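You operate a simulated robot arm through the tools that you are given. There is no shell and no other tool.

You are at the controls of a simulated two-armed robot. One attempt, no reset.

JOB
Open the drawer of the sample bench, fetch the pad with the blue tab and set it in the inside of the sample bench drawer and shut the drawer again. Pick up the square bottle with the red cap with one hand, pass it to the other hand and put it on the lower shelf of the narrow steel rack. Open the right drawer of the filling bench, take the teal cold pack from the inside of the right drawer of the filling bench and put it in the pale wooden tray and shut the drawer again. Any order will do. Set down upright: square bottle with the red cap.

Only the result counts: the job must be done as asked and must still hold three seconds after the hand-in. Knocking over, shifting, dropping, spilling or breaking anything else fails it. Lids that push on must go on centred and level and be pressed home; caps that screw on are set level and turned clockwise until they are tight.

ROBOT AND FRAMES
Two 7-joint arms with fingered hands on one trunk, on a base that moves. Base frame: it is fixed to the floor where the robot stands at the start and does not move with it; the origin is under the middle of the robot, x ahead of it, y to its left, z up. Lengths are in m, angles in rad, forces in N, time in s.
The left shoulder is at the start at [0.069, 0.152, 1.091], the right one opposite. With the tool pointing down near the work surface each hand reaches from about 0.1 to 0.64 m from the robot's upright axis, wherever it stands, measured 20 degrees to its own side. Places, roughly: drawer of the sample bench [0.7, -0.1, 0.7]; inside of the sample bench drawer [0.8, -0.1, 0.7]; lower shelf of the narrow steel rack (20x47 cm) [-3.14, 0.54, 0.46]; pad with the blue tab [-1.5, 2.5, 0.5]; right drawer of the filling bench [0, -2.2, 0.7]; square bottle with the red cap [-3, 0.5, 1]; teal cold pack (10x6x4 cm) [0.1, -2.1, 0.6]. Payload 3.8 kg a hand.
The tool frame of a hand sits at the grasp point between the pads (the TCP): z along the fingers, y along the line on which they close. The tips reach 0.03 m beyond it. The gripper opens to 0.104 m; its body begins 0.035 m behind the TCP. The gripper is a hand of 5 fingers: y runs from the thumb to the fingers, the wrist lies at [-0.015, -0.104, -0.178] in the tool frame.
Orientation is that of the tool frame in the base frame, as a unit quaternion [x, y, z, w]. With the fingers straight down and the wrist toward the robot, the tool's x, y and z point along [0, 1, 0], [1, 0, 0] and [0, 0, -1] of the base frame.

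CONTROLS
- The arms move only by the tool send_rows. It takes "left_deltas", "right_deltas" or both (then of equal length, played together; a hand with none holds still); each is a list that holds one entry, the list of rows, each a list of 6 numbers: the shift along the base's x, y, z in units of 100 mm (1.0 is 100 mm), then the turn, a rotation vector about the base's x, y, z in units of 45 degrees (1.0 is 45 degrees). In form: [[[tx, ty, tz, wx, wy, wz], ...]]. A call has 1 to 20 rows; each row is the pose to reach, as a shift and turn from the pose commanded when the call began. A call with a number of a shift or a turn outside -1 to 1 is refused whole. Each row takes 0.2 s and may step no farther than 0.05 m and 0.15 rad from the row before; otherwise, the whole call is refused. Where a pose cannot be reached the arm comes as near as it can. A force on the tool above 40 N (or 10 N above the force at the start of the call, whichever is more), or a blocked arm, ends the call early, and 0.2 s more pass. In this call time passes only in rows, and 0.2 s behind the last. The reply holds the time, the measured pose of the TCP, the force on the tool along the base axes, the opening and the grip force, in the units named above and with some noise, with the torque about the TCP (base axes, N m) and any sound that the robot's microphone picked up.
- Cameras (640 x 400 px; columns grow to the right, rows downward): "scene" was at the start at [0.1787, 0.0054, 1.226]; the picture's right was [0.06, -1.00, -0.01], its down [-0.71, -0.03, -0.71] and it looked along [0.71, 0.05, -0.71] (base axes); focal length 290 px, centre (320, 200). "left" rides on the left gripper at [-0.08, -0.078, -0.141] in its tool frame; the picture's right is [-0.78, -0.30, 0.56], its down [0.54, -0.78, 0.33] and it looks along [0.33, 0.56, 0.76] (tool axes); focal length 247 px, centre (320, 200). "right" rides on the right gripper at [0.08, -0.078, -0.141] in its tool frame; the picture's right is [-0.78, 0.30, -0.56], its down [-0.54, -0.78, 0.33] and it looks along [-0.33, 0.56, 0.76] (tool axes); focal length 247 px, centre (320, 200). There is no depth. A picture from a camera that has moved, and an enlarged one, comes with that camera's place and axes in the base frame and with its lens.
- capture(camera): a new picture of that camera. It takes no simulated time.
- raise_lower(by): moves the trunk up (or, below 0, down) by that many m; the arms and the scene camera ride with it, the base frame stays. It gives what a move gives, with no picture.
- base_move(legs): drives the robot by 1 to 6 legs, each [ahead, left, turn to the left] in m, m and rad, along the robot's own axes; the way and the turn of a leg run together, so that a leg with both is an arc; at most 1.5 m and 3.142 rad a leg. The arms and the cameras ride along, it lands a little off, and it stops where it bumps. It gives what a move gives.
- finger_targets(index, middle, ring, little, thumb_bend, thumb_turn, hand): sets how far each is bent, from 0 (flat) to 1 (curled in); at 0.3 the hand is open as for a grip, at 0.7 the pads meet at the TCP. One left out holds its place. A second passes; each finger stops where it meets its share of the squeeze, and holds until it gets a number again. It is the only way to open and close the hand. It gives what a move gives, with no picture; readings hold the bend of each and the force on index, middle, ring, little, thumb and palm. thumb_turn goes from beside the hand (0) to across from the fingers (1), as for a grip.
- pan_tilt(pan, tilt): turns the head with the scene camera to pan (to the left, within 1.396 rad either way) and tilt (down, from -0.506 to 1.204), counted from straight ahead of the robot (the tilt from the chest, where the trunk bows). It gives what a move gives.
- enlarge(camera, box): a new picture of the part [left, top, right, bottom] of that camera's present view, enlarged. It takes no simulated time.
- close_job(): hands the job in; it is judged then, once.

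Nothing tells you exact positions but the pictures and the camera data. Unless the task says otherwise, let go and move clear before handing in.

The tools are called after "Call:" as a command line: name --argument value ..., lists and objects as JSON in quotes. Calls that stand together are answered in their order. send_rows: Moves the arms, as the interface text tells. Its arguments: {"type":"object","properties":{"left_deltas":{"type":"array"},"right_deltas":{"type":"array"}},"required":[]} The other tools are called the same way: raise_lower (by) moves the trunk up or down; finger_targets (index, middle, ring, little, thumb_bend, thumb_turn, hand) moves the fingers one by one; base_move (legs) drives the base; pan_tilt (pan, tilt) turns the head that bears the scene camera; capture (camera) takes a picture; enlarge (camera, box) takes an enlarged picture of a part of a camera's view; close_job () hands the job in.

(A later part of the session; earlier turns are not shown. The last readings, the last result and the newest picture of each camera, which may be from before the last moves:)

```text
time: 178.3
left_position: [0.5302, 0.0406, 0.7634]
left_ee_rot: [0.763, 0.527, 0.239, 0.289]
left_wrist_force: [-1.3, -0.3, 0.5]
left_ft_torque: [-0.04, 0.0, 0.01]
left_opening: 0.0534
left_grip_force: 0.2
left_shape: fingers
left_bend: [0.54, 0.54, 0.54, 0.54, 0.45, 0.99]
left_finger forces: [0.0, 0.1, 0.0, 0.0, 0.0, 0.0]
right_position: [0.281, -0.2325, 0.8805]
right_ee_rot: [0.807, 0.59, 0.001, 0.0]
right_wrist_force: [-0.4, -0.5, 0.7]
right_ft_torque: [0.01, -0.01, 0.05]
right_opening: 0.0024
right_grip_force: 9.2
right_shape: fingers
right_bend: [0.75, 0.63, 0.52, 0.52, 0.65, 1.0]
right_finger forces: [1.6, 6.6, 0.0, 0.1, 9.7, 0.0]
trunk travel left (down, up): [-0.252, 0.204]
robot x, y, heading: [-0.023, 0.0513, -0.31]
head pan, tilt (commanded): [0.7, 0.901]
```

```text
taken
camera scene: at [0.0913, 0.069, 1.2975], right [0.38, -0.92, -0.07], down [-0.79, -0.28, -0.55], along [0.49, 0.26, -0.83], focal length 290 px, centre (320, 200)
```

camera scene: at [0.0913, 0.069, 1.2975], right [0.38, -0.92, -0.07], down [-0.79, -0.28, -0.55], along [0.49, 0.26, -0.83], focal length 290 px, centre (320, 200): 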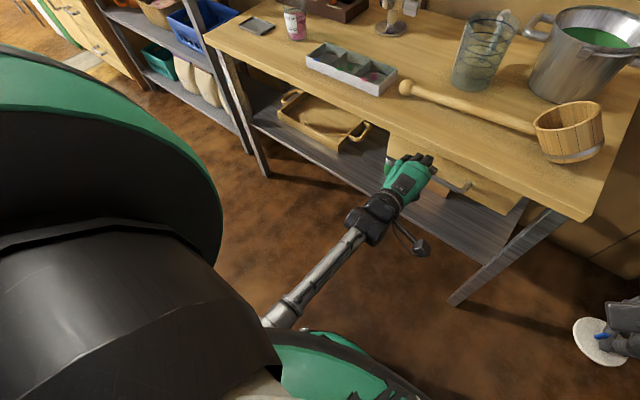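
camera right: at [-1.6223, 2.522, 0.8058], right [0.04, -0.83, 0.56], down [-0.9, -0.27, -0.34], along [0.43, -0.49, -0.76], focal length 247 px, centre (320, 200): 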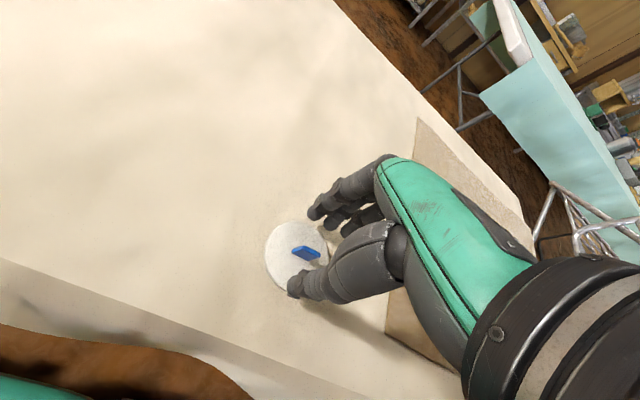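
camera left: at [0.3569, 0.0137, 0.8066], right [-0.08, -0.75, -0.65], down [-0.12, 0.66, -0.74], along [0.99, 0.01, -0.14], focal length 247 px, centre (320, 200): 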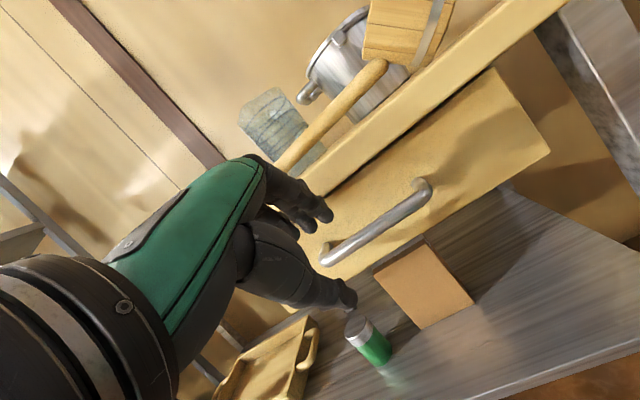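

The left elbow is tucked against my own trunk. I'll pull the hand back, shift the base right and slightly back, and raise the trunk a little so the arm can extend more freely.

Call:
send_rows --left_deltas '[[[-0.2, 0.1, 0.15, 0, 0, 0], [-0.4, 0.2, 0.3, 0, 0, 0], [-0.6, 0.3, 0.5, 0, 0, 0]]]'

Call:
raise_lower --by 0.08

Call:
base_move --legs '[[-0.05, -0.14, 0]]'

Call:
capture --camera "scene"

```text
time: 179.1
left_position: [0.4683, 0.0675, 0.8141]
left_ee_rot: [0.763, 0.527, 0.238, 0.289]
left_wrist_force: [0.2, 0.5, 1.2]
left_ft_torque: [-0.02, -0.01, -0.01]
left_opening: 0.0533
left_grip_force: 0.1
left_shape: fingers
left_bend: [0.54, 0.54, 0.54, 0.54, 0.45, 0.99]
left_finger forces: [0.0, 0.1, 0.0, 0.0, 0.1, 0.0]
right_position: [0.2811, -0.234, 0.8801]
right_ee_rot: [0.807, 0.591, 0.002, 0.002]
right_wrist_force: [0.5, -0.5, -0.1]
right_ft_torque: [0.01, 0.03, 0.01]
right_opening: 0.0024
right_grip_force: 8.9
right_shape: fingers
right_bend: [0.75, 0.63, 0.52, 0.52, 0.65, 1.0]
right_finger forces: [1.5, 6.4, 0.0, 0.0, 9.7, 0.0]
trunk travel left (down, up): [-0.252, 0.204]
robot x, y, heading: [-0.0238, 0.0545, -0.315]
head pan, tilt (commanded): [0.7, 0.901]
```

```text
time: 180.3
left_position: [0.4687, 0.0703, 0.8931]
left_ee_rot: [0.762, 0.527, 0.239, 0.289]
left_wrist_force: [-0.3, -1.0, -0.4]
left_ft_torque: [-0.02, 0.0, -0.02]
left_opening: 0.0532
left_grip_force: 0.0
left_shape: fingers
left_bend: [0.54, 0.54, 0.54, 0.54, 0.45, 0.99]
left_finger forces: [0.1, 0.0, 0.0, 0.1, 0.0, 0.0]
right_position: [0.2811, -0.2344, 0.9589]
right_ee_rot: [0.807, 0.59, 0.001, 0.0]
right_wrist_force: [-0.3, 0.0, -0.4]
right_ft_torque: [-0.03, 0.03, 0.03]
right_opening: 0.0022
right_grip_force: 8.6
right_shape: fingers
right_bend: [0.75, 0.63, 0.52, 0.52, 0.65, 1.0]
right_finger forces: [1.6, 6.5, 0.0, 0.0, 9.7, 0.0]
trunk travel left (down, up): [-0.332, 0.124]
robot x, y, heading: [-0.022, 0.0542, -0.308]
head pan, tilt (commanded): [0.7, 0.901]
```

```text
time: 181.6
left_position: [0.3818, -0.0417, 0.894]
left_ee_rot: [0.763, 0.527, 0.238, 0.289]
left_wrist_force: [0.4, -1.2, 0.3]
left_ft_torque: [0.02, -0.03, 0.02]
left_opening: 0.0534
left_grip_force: 0.1
left_shape: fingers
left_bend: [0.54, 0.54, 0.54, 0.54, 0.45, 0.99]
left_finger forces: [0.0, 0.0, 0.1, 0.0, 0.0, 0.1]
right_position: [0.1934, -0.3447, 0.9599]
right_ee_rot: [0.807, 0.59, 0.001, 0.0]
right_wrist_force: [0.2, 0.3, -0.1]
right_ft_torque: [0.0, 0.03, -0.05]
right_opening: 0.0025
right_grip_force: 8.8
right_shape: fingers
right_bend: [0.75, 0.63, 0.52, 0.52, 0.65, 1.0]
right_finger forces: [1.5, 6.5, 0.0, 0.0, 9.7, 0.0]
trunk travel left (down, up): [-0.332, 0.124]
robot x, y, heading: [-0.109, -0.0603, -0.309]
head pan, tilt (commanded): [0.7, 0.901]
```

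```text
taken
camera scene: at [-0.0239, -0.0336, 1.3851], right [0.38, -0.92, -0.03], down [-0.75, -0.29, -0.59], along [0.54, 0.25, -0.8], focal length 290 px, centre (320, 200)
```

scene: 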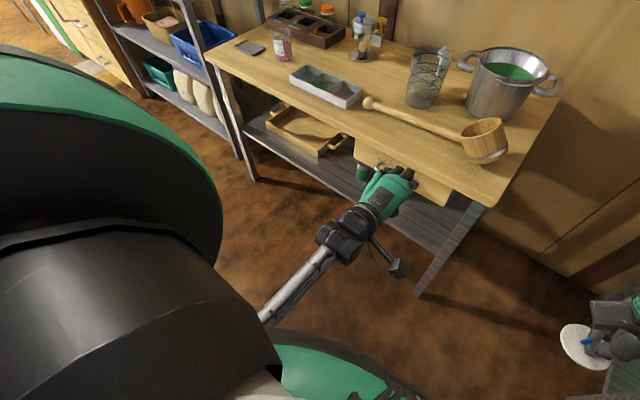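

Now I'll swing the left hand outward to bring the elbow clear of my trunk, and lower the trunk a little again.

Call:
send_rows --left_deltas '[[[0.1, 0.25, 0, 0, 0, 0], [0.2, 0.5, 0, 0, 0, 0], [0.3, 0.75, 0, 0, 0, 0], [0.4, 1.0, 0, 0, 0, 0]]]'

Call:
send_rows --left_deltas '[[[0.05, 0.25, 0, 0, 0, 0], [0.1, 0.5, 0, 0, 0, 0], [0.15, 0.75, 0, 0, 0, 0], [0.2, 1.0, 0, 0, 0, 0]]]'

Call:
raise_lower --by -0.08

Call:
capture --camera "scene"

```text
time: 182.6
left_position: [0.4214, 0.0591, 0.8918]
left_ee_rot: [0.763, 0.527, 0.238, 0.289]
left_wrist_force: [-0.3, -0.1, -0.5]
left_ft_torque: [0.0, 0.01, -0.03]
left_opening: 0.0535
left_grip_force: 0.0
left_shape: fingers
left_bend: [0.54, 0.54, 0.54, 0.54, 0.45, 0.99]
left_finger forces: [0.0, 0.1, 0.1, 0.0, 0.0, 0.0]
right_position: [0.1924, -0.3453, 0.9603]
right_ee_rot: [0.807, 0.591, 0.001, 0.0]
right_wrist_force: [1.0, -0.2, 0.9]
right_ft_torque: [0.0, -0.01, 0.0]
right_opening: 0.0024
right_grip_force: 9.3
right_shape: fingers
right_bend: [0.75, 0.63, 0.52, 0.52, 0.65, 1.0]
right_finger forces: [1.5, 6.5, 0.0, 0.0, 9.7, 0.0]
trunk travel left (down, up): [-0.332, 0.124]
robot x, y, heading: [-0.1099, -0.0616, -0.307]
head pan, tilt (commanded): [0.7, 0.901]
```

```text
time: 183.6
left_position: [0.4401, 0.1584, 0.893]
left_ee_rot: [0.763, 0.527, 0.238, 0.289]
left_wrist_force: [-0.9, -0.4, -0.3]
left_ft_torque: [0.01, 0.02, 0.0]
left_opening: 0.0535
left_grip_force: 0.0
left_shape: fingers
left_bend: [0.54, 0.54, 0.54, 0.54, 0.45, 0.99]
left_finger forces: [0.0, 0.0, 0.1, 0.0, 0.1, 0.0]
right_position: [0.1921, -0.3458, 0.9603]
right_ee_rot: [0.807, 0.59, 0.001, 0.001]
right_wrist_force: [-0.4, 0.6, 0.3]
right_ft_torque: [-0.02, -0.04, 0.04]
right_opening: 0.0024
right_grip_force: 8.4
right_shape: fingers
right_bend: [0.75, 0.63, 0.52, 0.52, 0.65, 1.0]
right_finger forces: [1.5, 6.5, 0.1, 0.1, 9.7, 0.0]
trunk travel left (down, up): [-0.332, 0.124]
robot x, y, heading: [-0.1132, -0.0594, -0.31]
head pan, tilt (commanded): [0.7, 0.901]
```

```text
time: 184.8
left_position: [0.4393, 0.1579, 0.8147]
left_ee_rot: [0.763, 0.527, 0.238, 0.289]
left_wrist_force: [0.0, 0.0, -0.3]
left_ft_torque: [-0.01, 0.0, 0.02]
left_opening: 0.0536
left_grip_force: 0.1
left_shape: fingers
left_bend: [0.54, 0.54, 0.54, 0.54, 0.45, 0.99]
left_finger forces: [0.1, 0.1, 0.0, 0.1, 0.0, 0.0]
right_position: [0.1914, -0.3456, 0.8799]
right_ee_rot: [0.807, 0.59, 0.003, 0.0]
right_wrist_force: [0.2, -0.3, 0.8]
right_ft_torque: [-0.01, -0.01, 0.0]
right_opening: 0.0024
right_grip_force: 8.6
right_shape: fingers
right_bend: [0.75, 0.63, 0.52, 0.52, 0.65, 1.0]
right_finger forces: [1.5, 6.5, 0.0, 0.0, 9.8, 0.0]
trunk travel left (down, up): [-0.252, 0.204]
robot x, y, heading: [-0.1131, -0.0555, -0.31]
head pan, tilt (commanded): [0.7, 0.901]
```

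```text
taken
camera scene: at [0.0019, -0.043, 1.2975], right [0.38, -0.92, -0.07], down [-0.79, -0.28, -0.55], along [0.49, 0.26, -0.83], focal length 290 px, centre (320, 200)
```

scene: 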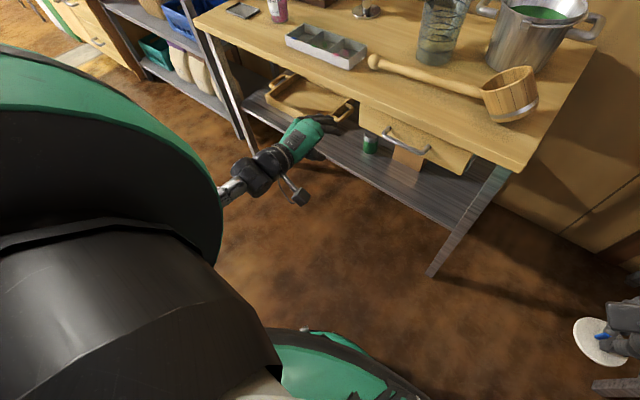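

The elbow is out now. Approaching the pre-hook point again in front of the bar.

Call:
send_rows --left_deltas '[[[0.22, -0.25, -0.07, 0, 0, 0], [0.45, -0.5, -0.15, 0, 0, 0], [0.67, -0.75, -0.22, 0, 0, 0], [0.9, -1.0, -0.3, 0, 0, 0]]]'

Call:
send_rows --left_deltas '[[[0.0, -0.2, -0.04, 0, 0, 0], [0.0, -0.39, -0.08, 0, 0, 0]]]'

Call:
capture --camera "left"

Call:
capture --camera "scene"

```text
time: 185.8
left_position: [0.5318, 0.0571, 0.7847]
left_ee_rot: [0.763, 0.527, 0.238, 0.289]
left_wrist_force: [-0.6, 0.1, -0.9]
left_ft_torque: [0.02, -0.01, -0.02]
left_opening: 0.0534
left_grip_force: 0.0
left_shape: fingers
left_bend: [0.54, 0.54, 0.54, 0.54, 0.45, 0.99]
left_finger forces: [0.0, 0.0, 0.0, 0.0, 0.0, 0.0]
right_position: [0.1929, -0.3463, 0.8799]
right_ee_rot: [0.807, 0.591, 0.002, -0.001]
right_wrist_force: [-0.2, -0.6, -0.6]
right_ft_torque: [-0.02, 0.01, 0.03]
right_opening: 0.0025
right_grip_force: 8.7
right_shape: fingers
right_bend: [0.75, 0.63, 0.52, 0.52, 0.65, 1.0]
right_finger forces: [1.5, 6.4, 0.0, 0.1, 9.8, 0.0]
trunk travel left (down, up): [-0.252, 0.204]
robot x, y, heading: [-0.1116, -0.0569, -0.31]
head pan, tilt (commanded): [0.7, 0.901]
```

```text
time: 186.4
left_position: [0.5299, 0.0184, 0.7762]
left_ee_rot: [0.763, 0.527, 0.238, 0.289]
left_wrist_force: [0.4, 0.4, 1.0]
left_ft_torque: [-0.02, 0.0, 0.06]
left_opening: 0.0537
left_grip_force: 0.1
left_shape: fingers
left_bend: [0.54, 0.54, 0.54, 0.54, 0.45, 0.99]
left_finger forces: [0.0, 0.0, 0.1, 0.1, 0.0, 0.0]
right_position: [0.1922, -0.3462, 0.8791]
right_ee_rot: [0.807, 0.59, 0.002, 0.0]
right_wrist_force: [-0.1, 0.2, 0.2]
right_ft_torque: [-0.01, -0.03, 0.01]
right_opening: 0.0026
right_grip_force: 8.9
right_shape: fingers
right_bend: [0.75, 0.63, 0.52, 0.52, 0.65, 1.0]
right_finger forces: [1.5, 6.5, 0.0, 0.0, 9.8, 0.0]
trunk travel left (down, up): [-0.252, 0.204]
robot x, y, heading: [-0.1124, -0.0585, -0.302]
head pan, tilt (commanded): [0.7, 0.901]
```

```text
taken
camera left: at [0.3578, -0.0076, 0.8189], right [-0.08, -0.75, -0.65], down [-0.12, 0.66, -0.75], along [0.99, 0.02, -0.14], focal length 247 px, centre (320, 200)
```

left: 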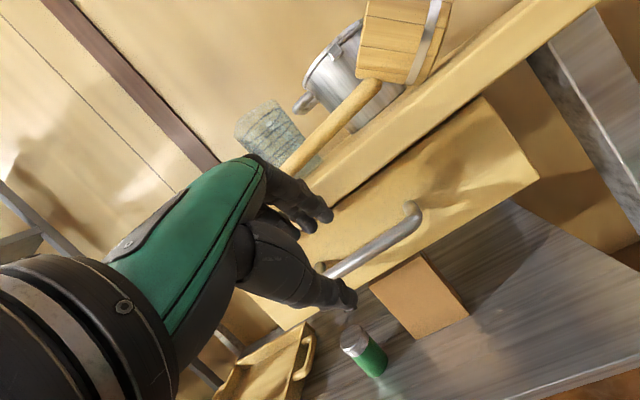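

```text
taken
camera scene: at [0.0022, -0.0437, 1.2975], right [0.38, -0.92, -0.07], down [-0.79, -0.28, -0.55], along [0.49, 0.26, -0.83], focal length 290 px, centre (320, 200)
```

scene: 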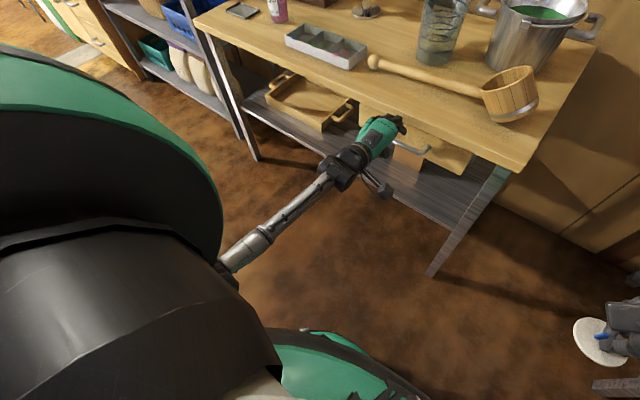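

The hand is lined up with the middle of the bar. Advancing along the 45° approach so the bar passes between thumb and fingers.

Call:
send_rows --left_deltas '[[[0.135, -0.044, -0.14, 0, 0, 0], [0.27, -0.088, -0.28, 0, 0, 0], [0.4, -0.13, -0.425, 0, 0, 0], [0.53, -0.17, -0.56, 0, 0, 0]]]'

Call:
capture --camera "left"

Call:
pan_tilt --pan 0.3 --tilt 0.8

Call:
capture --camera "scene"

```text
time: 187.4
left_position: [0.5776, 0.0058, 0.7218]
left_ee_rot: [0.762, 0.527, 0.24, 0.291]
left_wrist_force: [-36.4, 11.3, 12.6]
left_ft_torque: [-0.04, -0.58, 0.37]
left_opening: 0.0433
left_grip_force: 19.1
left_shape: fingers
left_bend: [0.62, 0.62, 0.59, 0.54, 0.45, 0.99]
left_finger forces: [9.7, 19.5, 8.6, 0.1, 0.1, 0.0]
right_position: [0.1872, -0.3429, 0.8817]
right_ee_rot: [0.806, 0.591, 0.004, 0.002]
right_wrist_force: [-0.2, -0.2, 0.0]
right_ft_torque: [0.01, 0.01, 0.02]
right_opening: 0.002
right_grip_force: 8.7
right_shape: fingers
right_bend: [0.75, 0.63, 0.52, 0.52, 0.65, 1.0]
right_finger forces: [1.6, 6.4, 0.0, 0.0, 9.9, 0.0]
trunk travel left (down, up): [-0.252, 0.204]
robot x, y, heading: [-0.1096, -0.0581, -0.309]
head pan, tilt (commanded): [0.7, 0.901]
```

```text
taken
camera left: at [0.4053, -0.0215, 0.7645], right [-0.08, -0.76, -0.65], down [-0.12, 0.66, -0.75], along [0.99, 0.02, -0.14], focal length 247 px, centre (320, 200)
```

left: 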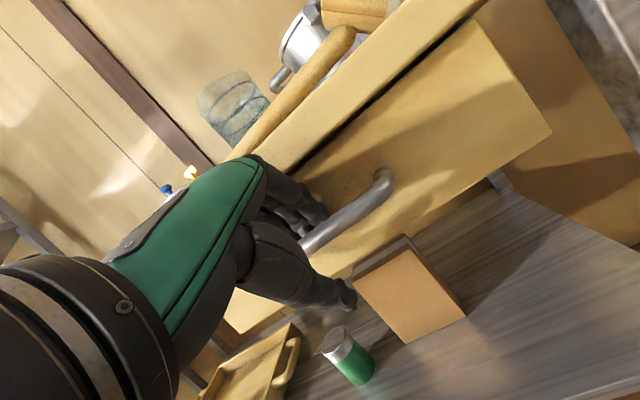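

```text
time: 188.3
left_position: [0.5796, 0.004, 0.7226]
left_ee_rot: [0.762, 0.528, 0.24, 0.289]
left_wrist_force: [-37.5, 13.6, 7.8]
left_ft_torque: [-0.07, -0.42, 0.49]
left_opening: 0.0414
left_grip_force: 19.9
left_shape: fingers
left_bend: [0.63, 0.64, 0.6, 0.54, 0.45, 0.99]
left_finger forces: [9.9, 18.2, 11.2, 0.1, 0.0, 0.0]
right_position: [0.1882, -0.3443, 0.8822]
right_ee_rot: [0.806, 0.591, 0.004, 0.002]
right_wrist_force: [0.0, 0.5, 0.5]
right_ft_torque: [-0.01, 0.05, -0.01]
right_opening: 0.0027
right_grip_force: 9.1
right_shape: fingers
right_bend: [0.75, 0.63, 0.52, 0.52, 0.65, 1.0]
right_finger forces: [1.6, 6.5, 0.0, 0.0, 9.8, 0.0]
trunk travel left (down, up): [-0.252, 0.204]
robot x, y, heading: [-0.109, -0.0576, -0.31]
head pan, tilt (commanded): [0.3, 0.799]
```

```text
taken
camera scene: at [0.0073, -0.071, 1.3039], right [-0.01, -1.0, -0.03], down [-0.78, 0.03, -0.62], along [0.62, 0.02, -0.78], focal length 290 px, centre (320, 200)
```

scene: 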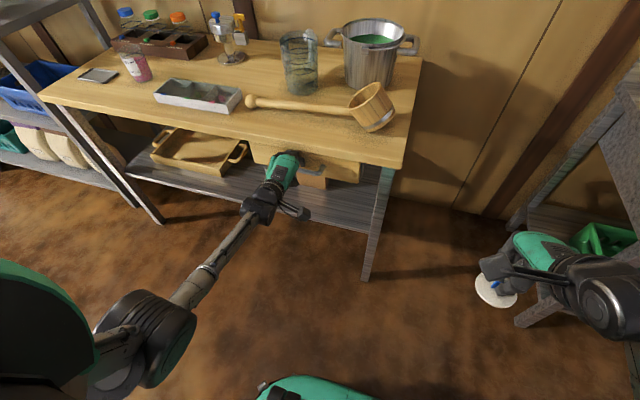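

The fingertips touch the drawer front just behind the bar. I'll ease back slightly and curl the fingers around the bar.

Call:
send_rows --left_deltas '[[[-0.05, 0.016, 0.0, 0, 0, 0], [-0.1, 0.03, 0.0, 0, 0, 0]]]'

Call:
finger_targets --hand "left" --index 0.8 --middle 0.8 --ring 0.8 --little 0.8 --thumb_bend 0.6

Call:
enlarge --camera "left" --box '[230, 130, 410, 330]'

Call:
enlarge --camera "scene" --box '[230, 120, 370, 220]'

```text
time: 188.9
left_position: [0.5741, 0.004, 0.7189]
left_ee_rot: [0.763, 0.527, 0.238, 0.289]
left_wrist_force: [-10.7, 5.0, -3.3]
left_ft_torque: [-0.01, 0.06, 0.21]
left_opening: 0.0472
left_grip_force: 5.4
left_shape: fingers
left_bend: [0.59, 0.59, 0.56, 0.54, 0.45, 0.99]
left_finger forces: [3.0, 5.9, 1.7, 0.0, 0.1, 0.0]
right_position: [0.1928, -0.3469, 0.8806]
right_ee_rot: [0.807, 0.591, 0.001, 0.0]
right_wrist_force: [0.1, 0.7, 0.0]
right_ft_torque: [-0.01, 0.01, -0.01]
right_opening: 0.0026
right_grip_force: 9.4
right_shape: fingers
right_bend: [0.75, 0.63, 0.52, 0.52, 0.65, 1.0]
right_finger forces: [1.6, 6.5, 0.0, 0.0, 9.8, 0.0]
trunk travel left (down, up): [-0.252, 0.204]
robot x, y, heading: [-0.1061, -0.0553, -0.311]
head pan, tilt (commanded): [0.3, 0.799]
```

```text
time: 189.9
left_position: [0.5735, 0.0038, 0.7204]
left_ee_rot: [0.763, 0.527, 0.239, 0.289]
left_wrist_force: [-0.4, -3.9, 2.1]
left_ft_torque: [-0.23, -0.83, -0.4]
left_opening: 0.0067
left_grip_force: 22.3
left_shape: fingers
left_bend: [0.8, 0.79, 0.78, 0.77, 0.6, 1.0]
left_finger forces: [1.6, 26.5, 6.9, 10.0, 0.0, 0.0]
right_position: [0.1931, -0.3466, 0.8798]
right_ee_rot: [0.807, 0.591, 0.003, 0.001]
right_wrist_force: [-0.3, -1.1, -0.6]
right_ft_torque: [0.03, 0.01, -0.02]
right_opening: 0.0023
right_grip_force: 8.9
right_shape: fingers
right_bend: [0.75, 0.63, 0.52, 0.52, 0.65, 1.0]
right_finger forces: [1.5, 6.6, 0.1, 0.0, 9.8, 0.0]
trunk travel left (down, up): [-0.252, 0.204]
robot x, y, heading: [-0.1117, -0.057, -0.31]
head pan, tilt (commanded): [0.3, 0.799]
```

```text
2.00 times, centred on (320, 230) of left
camera zoom: at [0.4005, -0.0222, 0.7635], right [-0.08, -0.75, -0.65], down [-0.12, 0.66, -0.75], along [0.99, 0.01, -0.14], focal length 494 px, centre (320, 140)
```

zoom: 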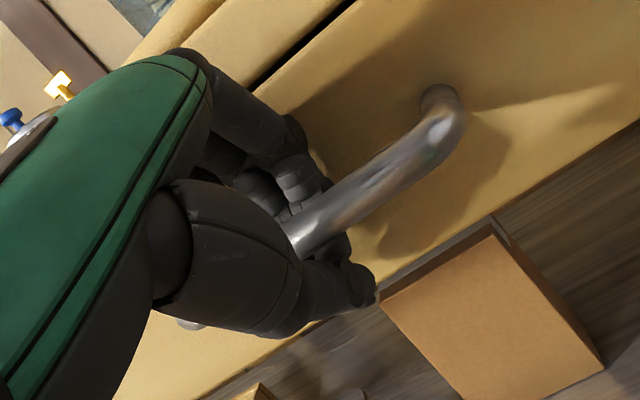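

```text
4.00 times, centred on (300, 170) of scene
camera zoom: at [0.013, -0.0734, 1.3034], right [-0.01, -1.0, -0.03], down [-0.79, 0.03, -0.62], along [0.62, 0.02, -0.79], focal length 1160 px, centre (400, 320)
```

zoom: 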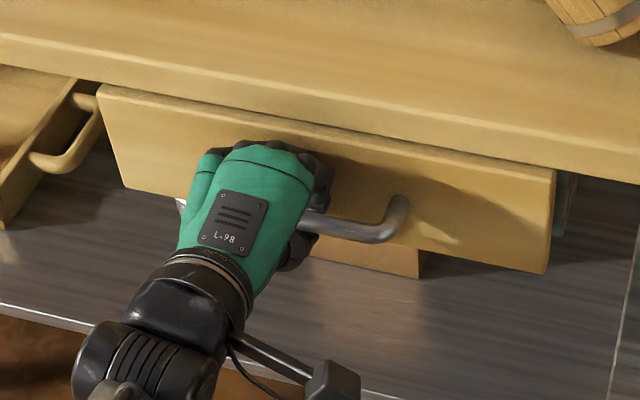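

The fingers are wrapped around the bar. Now pulling the drawer straight out along the bench normal.

Call:
send_rows --left_deltas '[[[-0.15, 0.05, 0, 0, 0, 0], [-0.32, 0.105, 0, 0, 0, 0], [-0.5, 0.163, 0, 0, 0, 0], [-0.7, 0.227, 0, 0, 0, 0], [-0.9, 0.292, 0, 0, 0, 0]]]'

Call:
enlarge --camera "scene" --box '[210, 110, 410, 235]'

```text
time: 191.1
left_position: [0.4806, 0.035, 0.7186]
left_ee_rot: [0.763, 0.526, 0.239, 0.289]
left_wrist_force: [-1.7, -0.2, 6.5]
left_ft_torque: [-0.1, -0.8, -0.31]
left_opening: 0.0072
left_grip_force: 21.6
left_shape: fingers
left_bend: [0.8, 0.79, 0.79, 0.77, 0.6, 1.0]
left_finger forces: [0.8, 25.3, 5.5, 11.4, 0.0, 0.1]
right_position: [0.1905, -0.3461, 0.8811]
right_ee_rot: [0.807, 0.59, 0.002, 0.0]
right_wrist_force: [-0.2, -0.6, -0.6]
right_ft_torque: [-0.03, -0.05, 0.01]
right_opening: 0.0023
right_grip_force: 8.8
right_shape: fingers
right_bend: [0.75, 0.63, 0.52, 0.52, 0.65, 1.0]
right_finger forces: [1.5, 6.6, 0.0, 0.0, 9.8, 0.0]
trunk travel left (down, up): [-0.252, 0.204]
robot x, y, heading: [-0.1107, -0.0612, -0.306]
head pan, tilt (commanded): [0.3, 0.799]
```

```text
3.20 times, centred on (310, 172) of scene
camera zoom: at [0.0118, -0.0731, 1.3035], right [-0.01, -1.0, -0.03], down [-0.79, 0.03, -0.62], along [0.62, 0.02, -0.79], focal length 928 px, centre (352, 288)
```

zoom: 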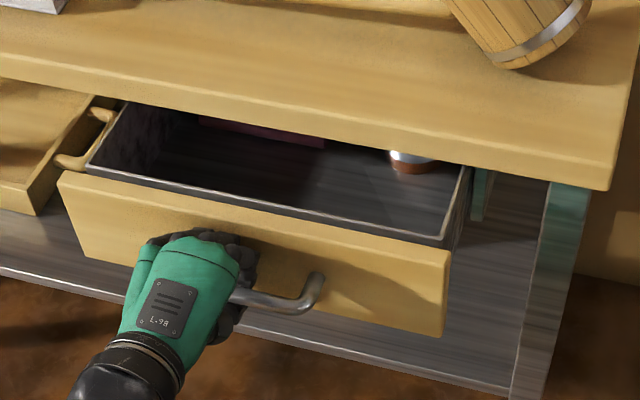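

The drawer slides out; inside are a small jar and something pinkish at the back. Pulling out some more.

Call:
send_rows --left_deltas '[[[-0.18, 0.058, 0, 0, 0, 0], [-0.36, 0.117, 0, 0, 0, 0], [-0.54, 0.175, 0, 0, 0, 0], [-0.72, 0.234, 0, 0, 0, 0], [-0.85, 0.276, 0, 0, 0, 0]]]'

Call:
capture --camera "scene"

```text
time: 192.3
left_position: [0.3982, 0.0627, 0.7209]
left_ee_rot: [0.763, 0.527, 0.238, 0.289]
left_wrist_force: [-2.5, -2.6, 2.0]
left_ft_torque: [-0.18, -0.72, -0.39]
left_opening: 0.0069
left_grip_force: 22.5
left_shape: fingers
left_bend: [0.8, 0.79, 0.79, 0.78, 0.6, 1.0]
left_finger forces: [0.9, 26.4, 5.8, 11.0, 0.0, 0.1]
right_position: [0.193, -0.3454, 0.8804]
right_ee_rot: [0.807, 0.59, 0.002, 0.0]
right_wrist_force: [0.4, 0.9, -0.1]
right_ft_torque: [0.01, -0.01, 0.01]
right_opening: 0.0024
right_grip_force: 9.1
right_shape: fingers
right_bend: [0.75, 0.63, 0.52, 0.52, 0.65, 1.0]
right_finger forces: [1.5, 6.5, 0.0, 0.0, 9.8, 0.0]
trunk travel left (down, up): [-0.252, 0.204]
robot x, y, heading: [-0.1087, -0.0545, -0.31]
head pan, tilt (commanded): [0.3, 0.799]
```

```text
taken
camera scene: at [0.0129, -0.0734, 1.3033], right [-0.01, -1.0, -0.03], down [-0.79, 0.03, -0.62], along [0.62, 0.02, -0.79], focal length 290 px, centre (320, 200)
```

scene: 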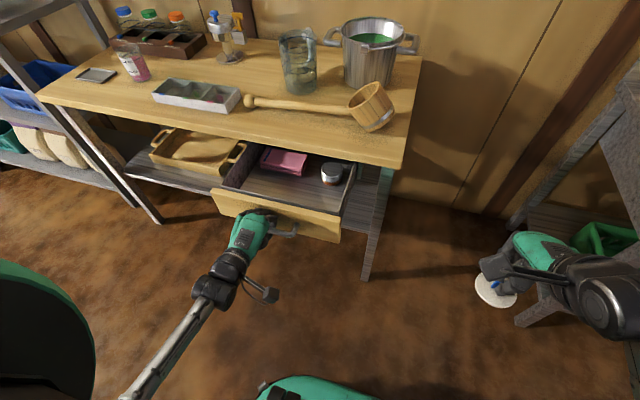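

The drawer is open about 17 cm, with free space in its front half. I'll release the handle and move the left hand away so the right hand has room.

Call:
finger_targets --hand "left" --index 0.5 --middle 0.5 --ring 0.5 --little 0.5 --thumb_bend 0.35

Call:
send_rows --left_deltas '[[[-0.13, 0.04, 0.14, 0, 0, 0], [-0.27, 0.09, 0.28, 0, 0, 0], [-0.4, 0.13, 0.42, 0, 0, 0], [-0.54, 0.3, 0.56, 0, 0, 0], [-0.6, 0.6, 0.7, 0, 0, 0], [-0.6, 0.95, 0.8, 0, 0, 0]]]'

Call:
capture --camera "scene"

```text
time: 193.3
left_position: [0.3983, 0.0623, 0.7185]
left_ee_rot: [0.763, 0.527, 0.238, 0.288]
left_wrist_force: [0.8, 0.7, 0.2]
left_ft_torque: [-0.04, -0.02, 0.03]
left_opening: 0.0715
left_grip_force: 0.2
left_shape: fingers
left_bend: [0.5, 0.5, 0.5, 0.5, 0.35, 0.98]
left_finger forces: [0.4, 0.0, 0.0, 0.1, 0.1, 0.0]
right_position: [0.193, -0.346, 0.8794]
right_ee_rot: [0.807, 0.591, 0.001, 0.0]
right_wrist_force: [0.6, 0.2, -0.1]
right_ft_torque: [0.02, 0.0, -0.02]
right_opening: 0.0025
right_grip_force: 8.4
right_shape: fingers
right_bend: [0.75, 0.63, 0.52, 0.52, 0.65, 1.0]
right_finger forces: [1.6, 6.5, 0.0, 0.0, 9.8, 0.0]
trunk travel left (down, up): [-0.252, 0.204]
robot x, y, heading: [-0.1139, -0.0575, -0.31]
head pan, tilt (commanded): [0.3, 0.799]
```

```text
time: 194.7
left_position: [0.3413, 0.1571, 0.802]
left_ee_rot: [0.762, 0.527, 0.238, 0.29]
left_wrist_force: [0.3, -0.3, 0.3]
left_ft_torque: [-0.03, -0.01, -0.03]
left_opening: 0.0709
left_grip_force: 0.1
left_shape: fingers
left_bend: [0.5, 0.5, 0.5, 0.5, 0.35, 0.98]
left_finger forces: [0.0, 0.0, 0.0, 0.1, 0.1, 0.1]
right_position: [0.1924, -0.3445, 0.8805]
right_ee_rot: [0.807, 0.591, 0.002, 0.001]
right_wrist_force: [-0.6, 0.2, -0.6]
right_ft_torque: [-0.03, 0.01, 0.0]
right_opening: 0.0024
right_grip_force: 8.2
right_shape: fingers
right_bend: [0.75, 0.63, 0.52, 0.52, 0.65, 1.0]
right_finger forces: [1.5, 6.5, 0.0, 0.0, 9.8, 0.0]
trunk travel left (down, up): [-0.252, 0.204]
robot x, y, heading: [-0.1112, -0.0575, -0.307]
head pan, tilt (commanded): [0.3, 0.799]
```

```text
taken
camera scene: at [0.0136, -0.0721, 1.3033], right [-0.01, -1.0, -0.03], down [-0.79, 0.03, -0.62], along [0.62, 0.02, -0.79], focal length 290 px, centre (320, 200)
```

scene: 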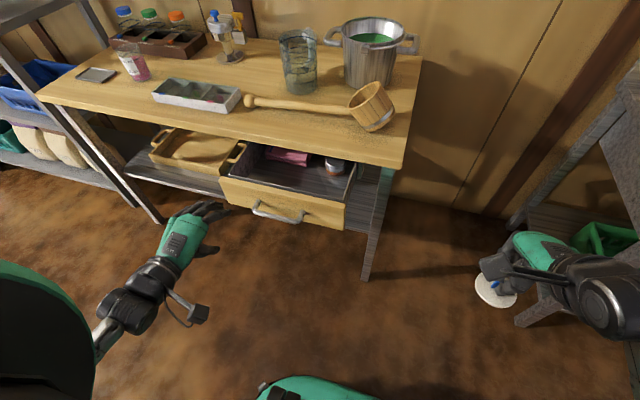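

The drawer slid back slightly but is still open about 16 cm. I'll side-step left so the right hand can reach straight into the drawer.

Call:
base_move --legs '[[0, 0.33, 0]]'

Call:
pan_tilt --pan -0.2 --tilt 0.8

Call:
capture --camera "scene"

```text
time: 196.8
left_position: [0.4386, 0.4643, 0.8017]
left_ee_rot: [0.763, 0.527, 0.238, 0.289]
left_wrist_force: [0.9, 0.6, -0.3]
left_ft_torque: [0.02, 0.02, 0.02]
left_opening: 0.0714
left_grip_force: 0.1
left_shape: fingers
left_bend: [0.5, 0.5, 0.5, 0.5, 0.35, 0.98]
left_finger forces: [0.0, 0.0, 0.0, 0.0, 0.1, 0.1]
right_position: [0.2914, -0.0376, 0.88]
right_ee_rot: [0.806, 0.591, 0.002, 0.0]
right_wrist_force: [-0.1, 0.3, 0.3]
right_ft_torque: [-0.04, 0.01, -0.04]
right_opening: 0.0025
right_grip_force: 9.2
right_shape: fingers
right_bend: [0.75, 0.63, 0.52, 0.52, 0.65, 1.0]
right_finger forces: [1.5, 6.5, 0.0, 0.0, 9.8, 0.0]
trunk travel left (down, up): [-0.252, 0.204]
robot x, y, heading: [-0.0147, 0.2459, -0.31]
head pan, tilt (commanded): [0.3, 0.799]
```

```text
time: 197.8
left_position: [0.4387, 0.464, 0.8019]
left_ee_rot: [0.763, 0.527, 0.238, 0.289]
left_wrist_force: [-0.1, -0.1, 0.0]
left_ft_torque: [-0.03, 0.04, 0.01]
left_opening: 0.0712
left_grip_force: 0.1
left_shape: fingers
left_bend: [0.5, 0.5, 0.5, 0.5, 0.35, 0.98]
left_finger forces: [0.0, 0.0, 0.0, 0.0, 0.0, 0.0]
right_position: [0.2912, -0.037, 0.8801]
right_ee_rot: [0.806, 0.592, 0.001, 0.0]
right_wrist_force: [-0.2, 0.3, -0.3]
right_ft_torque: [-0.01, 0.01, -0.02]
right_opening: 0.0024
right_grip_force: 9.8
right_shape: fingers
right_bend: [0.75, 0.63, 0.52, 0.52, 0.65, 1.0]
right_finger forces: [1.6, 6.6, 0.1, 0.0, 9.8, 0.1]
trunk travel left (down, up): [-0.252, 0.204]
robot x, y, heading: [-0.0139, 0.249, -0.311]
head pan, tilt (commanded): [-0.201, 0.799]
```

```text
taken
camera scene: at [0.1018, 0.1969, 1.303], right [-0.49, -0.87, 0.02], down [-0.7, 0.37, -0.62], along [0.53, -0.31, -0.79], focal length 290 px, centre (320, 200)
```

scene: 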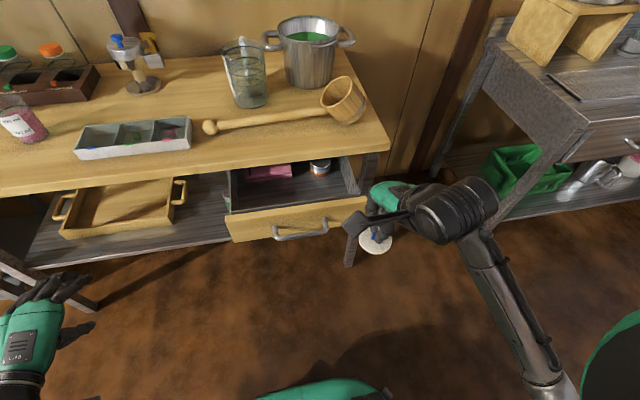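

Now moving the pad over the open drawer at safe height.

Call:
send_rows --right_deltas '[[[0.33, 0.06, 0, 0, 0, 0], [0.66, 0.13, 0, 0, 0, 0], [1.0, 0.2, 0, 0, 0, 0]]]'

Call:
send_rows --right_deltas '[[[0.35, 0.07, 0, 0, 0, 0], [0.7, 0.14, 0, 0, 0, 0], [1.0, 0.2, 0, 0, 0, 0]]]'

Call:
send_rows --right_deltas '[[[0.32, 0.05, 0, 0, 0, 0]]]'

Call:
capture --camera "right"

Call:
capture --camera "scene"

```text
time: 198.6
left_position: [0.4388, 0.465, 0.8004]
left_ee_rot: [0.762, 0.528, 0.239, 0.289]
left_wrist_force: [0.1, 0.9, -0.7]
left_ft_torque: [0.04, 0.01, -0.01]
left_opening: 0.0713
left_grip_force: 0.1
left_shape: fingers
left_bend: [0.5, 0.5, 0.5, 0.5, 0.35, 0.98]
left_finger forces: [0.0, 0.0, 0.1, 0.0, 0.0, 0.0]
right_position: [0.3927, -0.0151, 0.8813]
right_ee_rot: [0.806, 0.592, 0.002, 0.0]
right_wrist_force: [0.5, 0.6, -0.5]
right_ft_torque: [-0.04, 0.01, 0.01]
right_opening: 0.0022
right_grip_force: 8.9
right_shape: fingers
right_bend: [0.75, 0.63, 0.52, 0.52, 0.65, 1.0]
right_finger forces: [1.6, 6.6, 0.0, 0.1, 9.9, 0.1]
trunk travel left (down, up): [-0.252, 0.204]
robot x, y, heading: [-0.0118, 0.2497, -0.31]
head pan, tilt (commanded): [-0.201, 0.799]
```

```text
time: 199.3
left_position: [0.4396, 0.4645, 0.8012]
left_ee_rot: [0.763, 0.527, 0.238, 0.289]
left_wrist_force: [0.3, 0.0, 0.2]
left_ft_torque: [-0.01, 0.01, 0.0]
left_opening: 0.0711
left_grip_force: 0.1
left_shape: fingers
left_bend: [0.5, 0.5, 0.5, 0.5, 0.35, 0.98]
left_finger forces: [0.0, 0.1, 0.0, 0.0, 0.0, 0.1]
right_position: [0.4924, 0.0051, 0.8811]
right_ee_rot: [0.806, 0.592, 0.001, 0.0]
right_wrist_force: [-0.2, -0.1, 0.5]
right_ft_torque: [-0.02, -0.01, 0.01]
right_opening: 0.0025
right_grip_force: 9.4
right_shape: fingers
right_bend: [0.75, 0.63, 0.52, 0.52, 0.65, 1.0]
right_finger forces: [1.4, 6.5, 0.1, 0.0, 9.7, 0.0]
trunk travel left (down, up): [-0.252, 0.204]
robot x, y, heading: [-0.0155, 0.2506, -0.31]
head pan, tilt (commanded): [-0.201, 0.799]
```

```text
time: 199.8
left_position: [0.4391, 0.4638, 0.8012]
left_ee_rot: [0.762, 0.528, 0.238, 0.289]
left_wrist_force: [0.5, -0.3, 0.2]
left_ft_torque: [-0.02, 0.01, 0.01]
left_opening: 0.0712
left_grip_force: 0.0
left_shape: fingers
left_bend: [0.5, 0.5, 0.5, 0.5, 0.35, 0.98]
left_finger forces: [0.0, 0.0, 0.0, 0.1, 0.0, 0.1]
right_position: [0.5243, 0.0097, 0.8822]
right_ee_rot: [0.807, 0.591, 0.002, 0.0]
right_wrist_force: [0.5, -0.4, -0.1]
right_ft_torque: [0.03, 0.0, -0.02]
right_opening: 0.0023
right_grip_force: 8.6
right_shape: fingers
right_bend: [0.75, 0.63, 0.52, 0.52, 0.65, 1.0]
right_finger forces: [1.4, 6.6, 0.1, 0.0, 9.7, 0.1]
trunk travel left (down, up): [-0.252, 0.204]
robot x, y, heading: [-0.0131, 0.2464, -0.31]
head pan, tilt (commanded): [-0.201, 0.799]
```

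```text
taken
camera right: at [0.4748, 0.1085, 1.0214], right [0.05, -0.83, 0.56], down [-0.9, -0.28, -0.33], along [0.43, -0.49, -0.76], focal length 247 px, centre (320, 200)
```

right: 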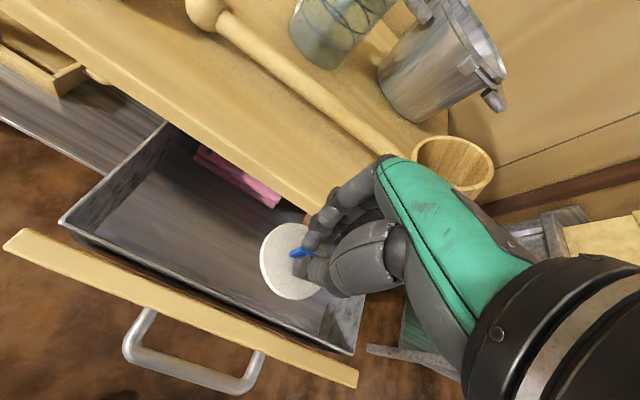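

```text
taken
camera scene: at [0.1035, 0.1975, 1.3029], right [-0.49, -0.87, 0.02], down [-0.7, 0.37, -0.61], along [0.53, -0.31, -0.79], focal length 290 px, centre (320, 200)
```

scene: 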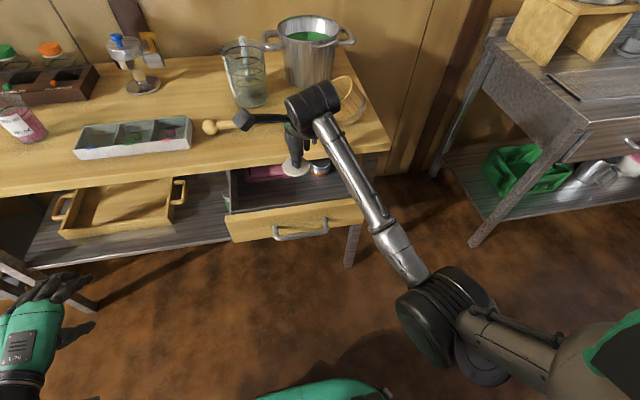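

The pad is centred over the free front part of the drawer. Lowering it in two stages.

Call:
send_rows --right_deltas '[[[0.03, -0.01, -0.3, 0, 0, 0], [0.05, -0.015, -0.65, 0, 0, 0], [0.05, -0.015, -1.0, 0, 0, 0]]]'

Call:
capture --camera "right"

Call:
enlarge --camera "scene" --box '[210, 100, 390, 250]'

```text
time: 200.6
left_position: [0.437, 0.4658, 0.8019]
left_ee_rot: [0.763, 0.527, 0.239, 0.288]
left_wrist_force: [0.2, 0.1, 0.0]
left_ft_torque: [-0.01, 0.0, 0.02]
left_opening: 0.0711
left_grip_force: 0.1
left_shape: fingers
left_bend: [0.5, 0.5, 0.5, 0.5, 0.35, 0.98]
left_finger forces: [0.1, 0.1, 0.0, 0.0, 0.0, 0.0]
right_position: [0.5301, 0.0061, 0.7812]
right_ee_rot: [0.806, 0.592, 0.002, 0.0]
right_wrist_force: [0.0, 0.0, 0.0]
right_ft_torque: [0.02, -0.01, -0.01]
right_opening: 0.0024
right_grip_force: 8.9
right_shape: fingers
right_bend: [0.75, 0.63, 0.52, 0.52, 0.65, 1.0]
right_finger forces: [1.6, 6.6, 0.0, 0.0, 9.2, 0.0]
trunk travel left (down, up): [-0.252, 0.204]
robot x, y, heading: [-0.0137, 0.2509, -0.311]
head pan, tilt (commanded): [-0.201, 0.799]
```

```text
taken
camera right: at [0.4782, 0.1054, 0.922], right [0.05, -0.83, 0.56], down [-0.9, -0.28, -0.34], along [0.43, -0.48, -0.76], focal length 247 px, centre (320, 200)
```

right: 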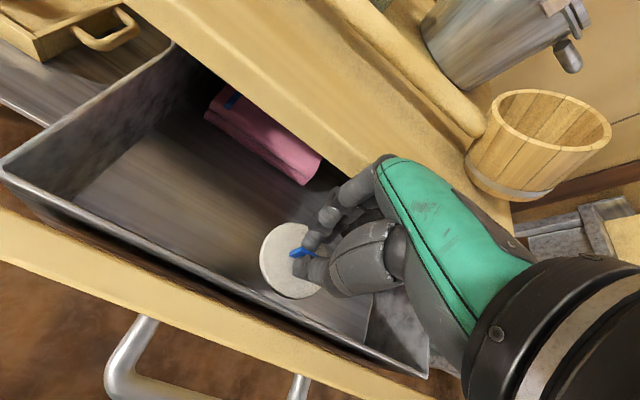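

```text
2.67 times, centred on (300, 175) of scene
camera zoom: at [0.1019, 0.197, 1.303], right [-0.49, -0.87, 0.02], down [-0.7, 0.37, -0.62], along [0.53, -0.31, -0.79], focal length 773 px, centre (373, 267)
```

zoom: 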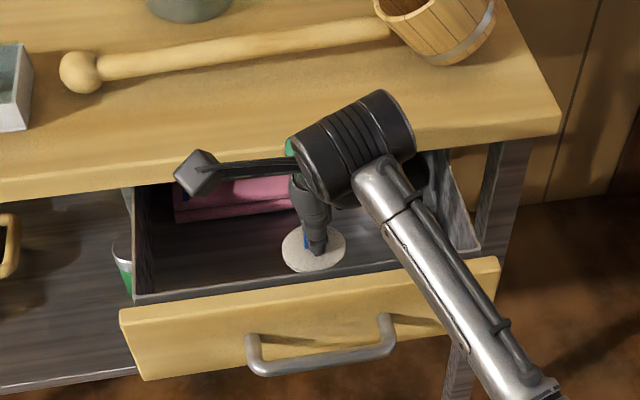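

Continuing down in small steps, watching the force for floor contact.

Call:
send_rows --right_deltas '[[[0, 0, -0.15, 0, 0, 0], [0, 0, -0.3, 0, 0, 0], [0, 0, -0.42, 0, 0, 0]]]'

Call:
send_rows --right_deltas '[[[0, 0, -0.06, 0, 0, 0], [0, 0, -0.12, 0, 0, 0]]]'

Call:
enlarge --camera "right" --box '[180, 120, 420, 340]'

```text
time: 201.3
left_position: [0.4386, 0.4656, 0.8023]
left_ee_rot: [0.763, 0.527, 0.238, 0.289]
left_wrist_force: [0.9, 0.3, 0.0]
left_ft_torque: [-0.02, -0.02, 0.04]
left_opening: 0.0711
left_grip_force: 0.0
left_shape: fingers
left_bend: [0.5, 0.5, 0.5, 0.5, 0.35, 0.98]
left_finger forces: [0.0, 0.0, 0.1, 0.1, 0.0, 0.0]
right_position: [0.5295, 0.0078, 0.7371]
right_ee_rot: [0.807, 0.591, 0.002, 0.0]
right_wrist_force: [-1.4, 0.5, 0.4]
right_ft_torque: [-0.03, 0.01, 0.01]
right_opening: 0.0026
right_grip_force: 8.9
right_shape: fingers
right_bend: [0.75, 0.63, 0.52, 0.52, 0.65, 1.0]
right_finger forces: [1.5, 6.5, 0.0, 0.0, 9.2, 0.0]
trunk travel left (down, up): [-0.252, 0.204]
robot x, y, heading: [-0.0149, 0.2526, -0.306]
head pan, tilt (commanded): [-0.201, 0.799]
```

```text
time: 201.9
left_position: [0.4394, 0.4644, 0.8006]
left_ee_rot: [0.762, 0.528, 0.239, 0.289]
left_wrist_force: [0.2, -1.0, 0.6]
left_ft_torque: [0.0, -0.01, -0.01]
left_opening: 0.0711
left_grip_force: 0.1
left_shape: fingers
left_bend: [0.5, 0.5, 0.5, 0.5, 0.35, 0.98]
left_finger forces: [0.0, 0.0, 0.1, 0.0, 0.0, 0.1]
right_position: [0.5286, 0.0068, 0.7238]
right_ee_rot: [0.807, 0.591, 0.001, 0.0]
right_wrist_force: [0.3, 0.2, -1.4]
right_ft_torque: [-0.01, 0.0, -0.01]
right_opening: 0.0025
right_grip_force: 8.0
right_shape: fingers
right_bend: [0.75, 0.63, 0.52, 0.52, 0.65, 1.0]
right_finger forces: [1.6, 6.5, 0.0, 0.0, 9.2, 0.0]
trunk travel left (down, up): [-0.252, 0.204]
robot x, y, heading: [-0.0107, 0.2529, -0.31]
head pan, tilt (commanded): [-0.201, 0.799]
```

```text
1.82 times, centred on (300, 230) of right
camera zoom: at [0.4787, 0.1066, 0.8661], right [0.05, -0.83, 0.56], down [-0.9, -0.28, -0.34], along [0.43, -0.48, -0.76], focal length 449 px, centre (356, 146)
```

zoom: 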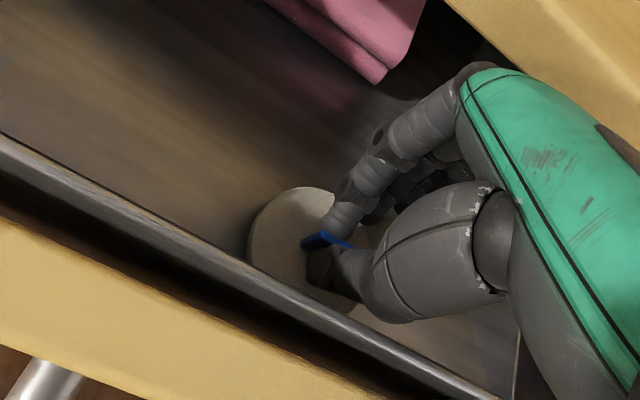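

Call:
send_rows --right_deltas '[[[0, 0, -0.04, 0, 0, 0], [0, 0, -0.07, 0, 0, 0]]]'

Call:
send_rows --right_deltas '[[[0, 0, -0.04, 0, 0, 0], [0, 0, -0.07, 0, 0, 0]]]'

Call:
enlarge --camera "right" --box '[180, 120, 420, 340]'

```text
time: 202.6
left_position: [0.4378, 0.4664, 0.8014]
left_ee_rot: [0.763, 0.527, 0.239, 0.29]
left_wrist_force: [-0.9, 0.3, -0.8]
left_ft_torque: [-0.01, -0.03, 0.0]
left_opening: 0.0713
left_grip_force: 0.2
left_shape: fingers
left_bend: [0.5, 0.5, 0.5, 0.5, 0.35, 0.98]
left_finger forces: [0.1, 0.0, 0.1, 0.0, 0.0, 0.1]
right_position: [0.5299, 0.0066, 0.7211]
right_ee_rot: [0.806, 0.592, 0.003, 0.001]
right_wrist_force: [0.5, -0.6, 4.4]
right_ft_torque: [-0.11, -0.03, 0.01]
right_opening: 0.0022
right_grip_force: 10.5
right_shape: fingers
right_bend: [0.75, 0.63, 0.52, 0.52, 0.65, 1.0]
right_finger forces: [1.2, 8.2, 0.0, 0.1, 10.9, 0.1]
trunk travel left (down, up): [-0.252, 0.204]
robot x, y, heading: [-0.0113, 0.2494, -0.308]
head pan, tilt (commanded): [-0.201, 0.799]
```

```text
time: 203.2
left_position: [0.4372, 0.4661, 0.8033]
left_ee_rot: [0.763, 0.526, 0.239, 0.291]
left_wrist_force: [0.3, -0.1, 0.4]
left_ft_torque: [-0.01, 0.03, -0.01]
left_opening: 0.0714
left_grip_force: 0.1
left_shape: fingers
left_bend: [0.5, 0.5, 0.5, 0.5, 0.35, 0.98]
left_finger forces: [0.0, 0.1, 0.0, 0.0, 0.0, 0.0]
right_position: [0.5302, 0.0077, 0.7196]
right_ee_rot: [0.806, 0.591, 0.008, 0.005]
right_wrist_force: [-1.2, -2.3, 32.1]
right_ft_torque: [0.12, 0.39, -0.01]
right_opening: 0.0019
right_grip_force: 23.9
right_shape: fingers
right_bend: [0.75, 0.63, 0.52, 0.52, 0.66, 1.0]
right_finger forces: [2.2, 11.5, 0.0, 0.0, 34.3, 0.0]
trunk travel left (down, up): [-0.252, 0.204]
robot x, y, heading: [-0.0159, 0.2502, -0.307]
head pan, tilt (commanded): [-0.201, 0.799]
```

```text
1.82 times, centred on (300, 230) of right
camera zoom: at [0.4772, 0.1066, 0.8591], right [0.04, -0.83, 0.56], down [-0.9, -0.28, -0.35], along [0.44, -0.49, -0.75], focal length 449 px, centre (356, 146)
```

zoom: 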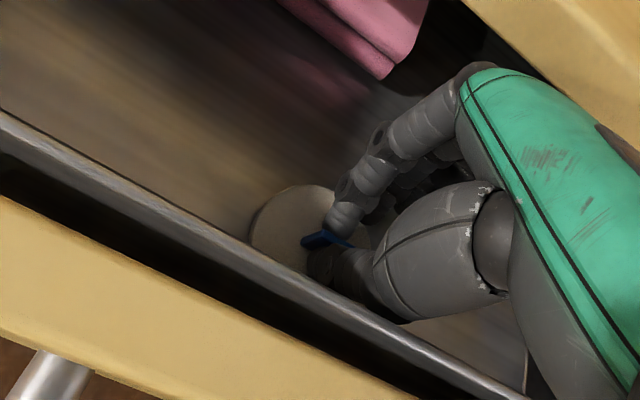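

The pad has touched the drawer floor. I'll relieve the pressure slightly and open the fingers.

Call:
send_rows --right_deltas '[[[0, 0, 0.04, 0, 0, 0], [0, 0, 0.06, 0, 0, 0]]]'

Call:
finger_targets --hand "right" --index 0.52 --middle 0.52 --thumb_bend 0.5

Call:
enlarge --camera "right" --box '[180, 120, 420, 340]'

```text
time: 203.8
left_position: [0.4376, 0.4656, 0.8024]
left_ee_rot: [0.762, 0.527, 0.238, 0.289]
left_wrist_force: [-0.3, -0.6, 0.2]
left_ft_torque: [-0.02, 0.01, 0.0]
left_opening: 0.0713
left_grip_force: 0.1
left_shape: fingers
left_bend: [0.5, 0.5, 0.5, 0.5, 0.35, 0.98]
left_finger forces: [0.0, 0.1, 0.0, 0.0, 0.1, 0.0]
right_position: [0.5273, 0.0086, 0.7201]
right_ee_rot: [0.806, 0.592, 0.002, 0.001]
right_wrist_force: [0.8, 1.7, 18.9]
right_ft_torque: [0.1, 0.07, 0.0]
right_opening: 0.0019
right_grip_force: 17.2
right_shape: fingers
right_bend: [0.75, 0.63, 0.52, 0.52, 0.66, 1.0]
right_finger forces: [1.5, 11.9, 0.0, 0.0, 21.0, 0.0]
trunk travel left (down, up): [-0.252, 0.204]
robot x, y, heading: [-0.0126, 0.2473, -0.31]
head pan, tilt (commanded): [-0.201, 0.799]
```

```text
time: 204.8
left_position: [0.438, 0.4655, 0.8024]
left_ee_rot: [0.762, 0.527, 0.239, 0.29]
left_wrist_force: [-0.3, 0.9, 0.0]
left_ft_torque: [0.02, -0.01, -0.03]
left_opening: 0.071
left_grip_force: 0.0
left_shape: fingers
left_bend: [0.5, 0.5, 0.5, 0.5, 0.35, 0.98]
left_finger forces: [0.0, 0.0, 0.0, 0.0, 0.0, 0.0]
right_position: [0.5285, 0.0069, 0.7191]
right_ee_rot: [0.806, 0.592, 0.002, 0.001]
right_wrist_force: [0.3, 1.8, 12.8]
right_ft_torque: [0.27, 0.47, -0.1]
right_opening: 0.0521
right_grip_force: 7.4
right_shape: fingers
right_bend: [0.52, 0.52, 0.52, 0.52, 0.49, 0.99]
right_finger forces: [0.0, 0.0, 0.0, 0.0, 15.2, 0.0]
trunk travel left (down, up): [-0.252, 0.204]
robot x, y, heading: [-0.0116, 0.252, -0.308]
head pan, tilt (commanded): [-0.201, 0.799]
```

```text
1.82 times, centred on (300, 230) of right
camera zoom: at [0.4766, 0.1061, 0.8591], right [0.05, -0.83, 0.56], down [-0.9, -0.28, -0.34], along [0.43, -0.49, -0.76], focal length 449 px, centre (356, 146)
```

zoom: 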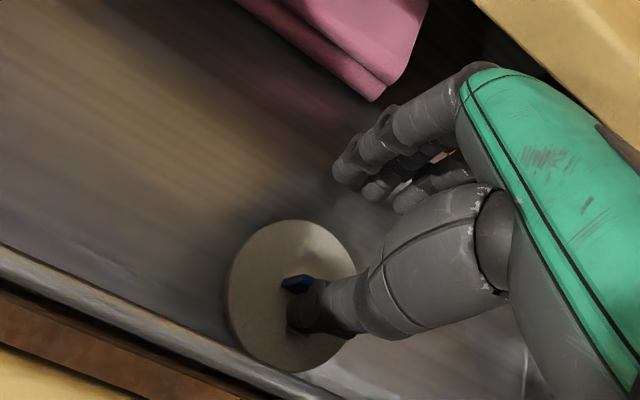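

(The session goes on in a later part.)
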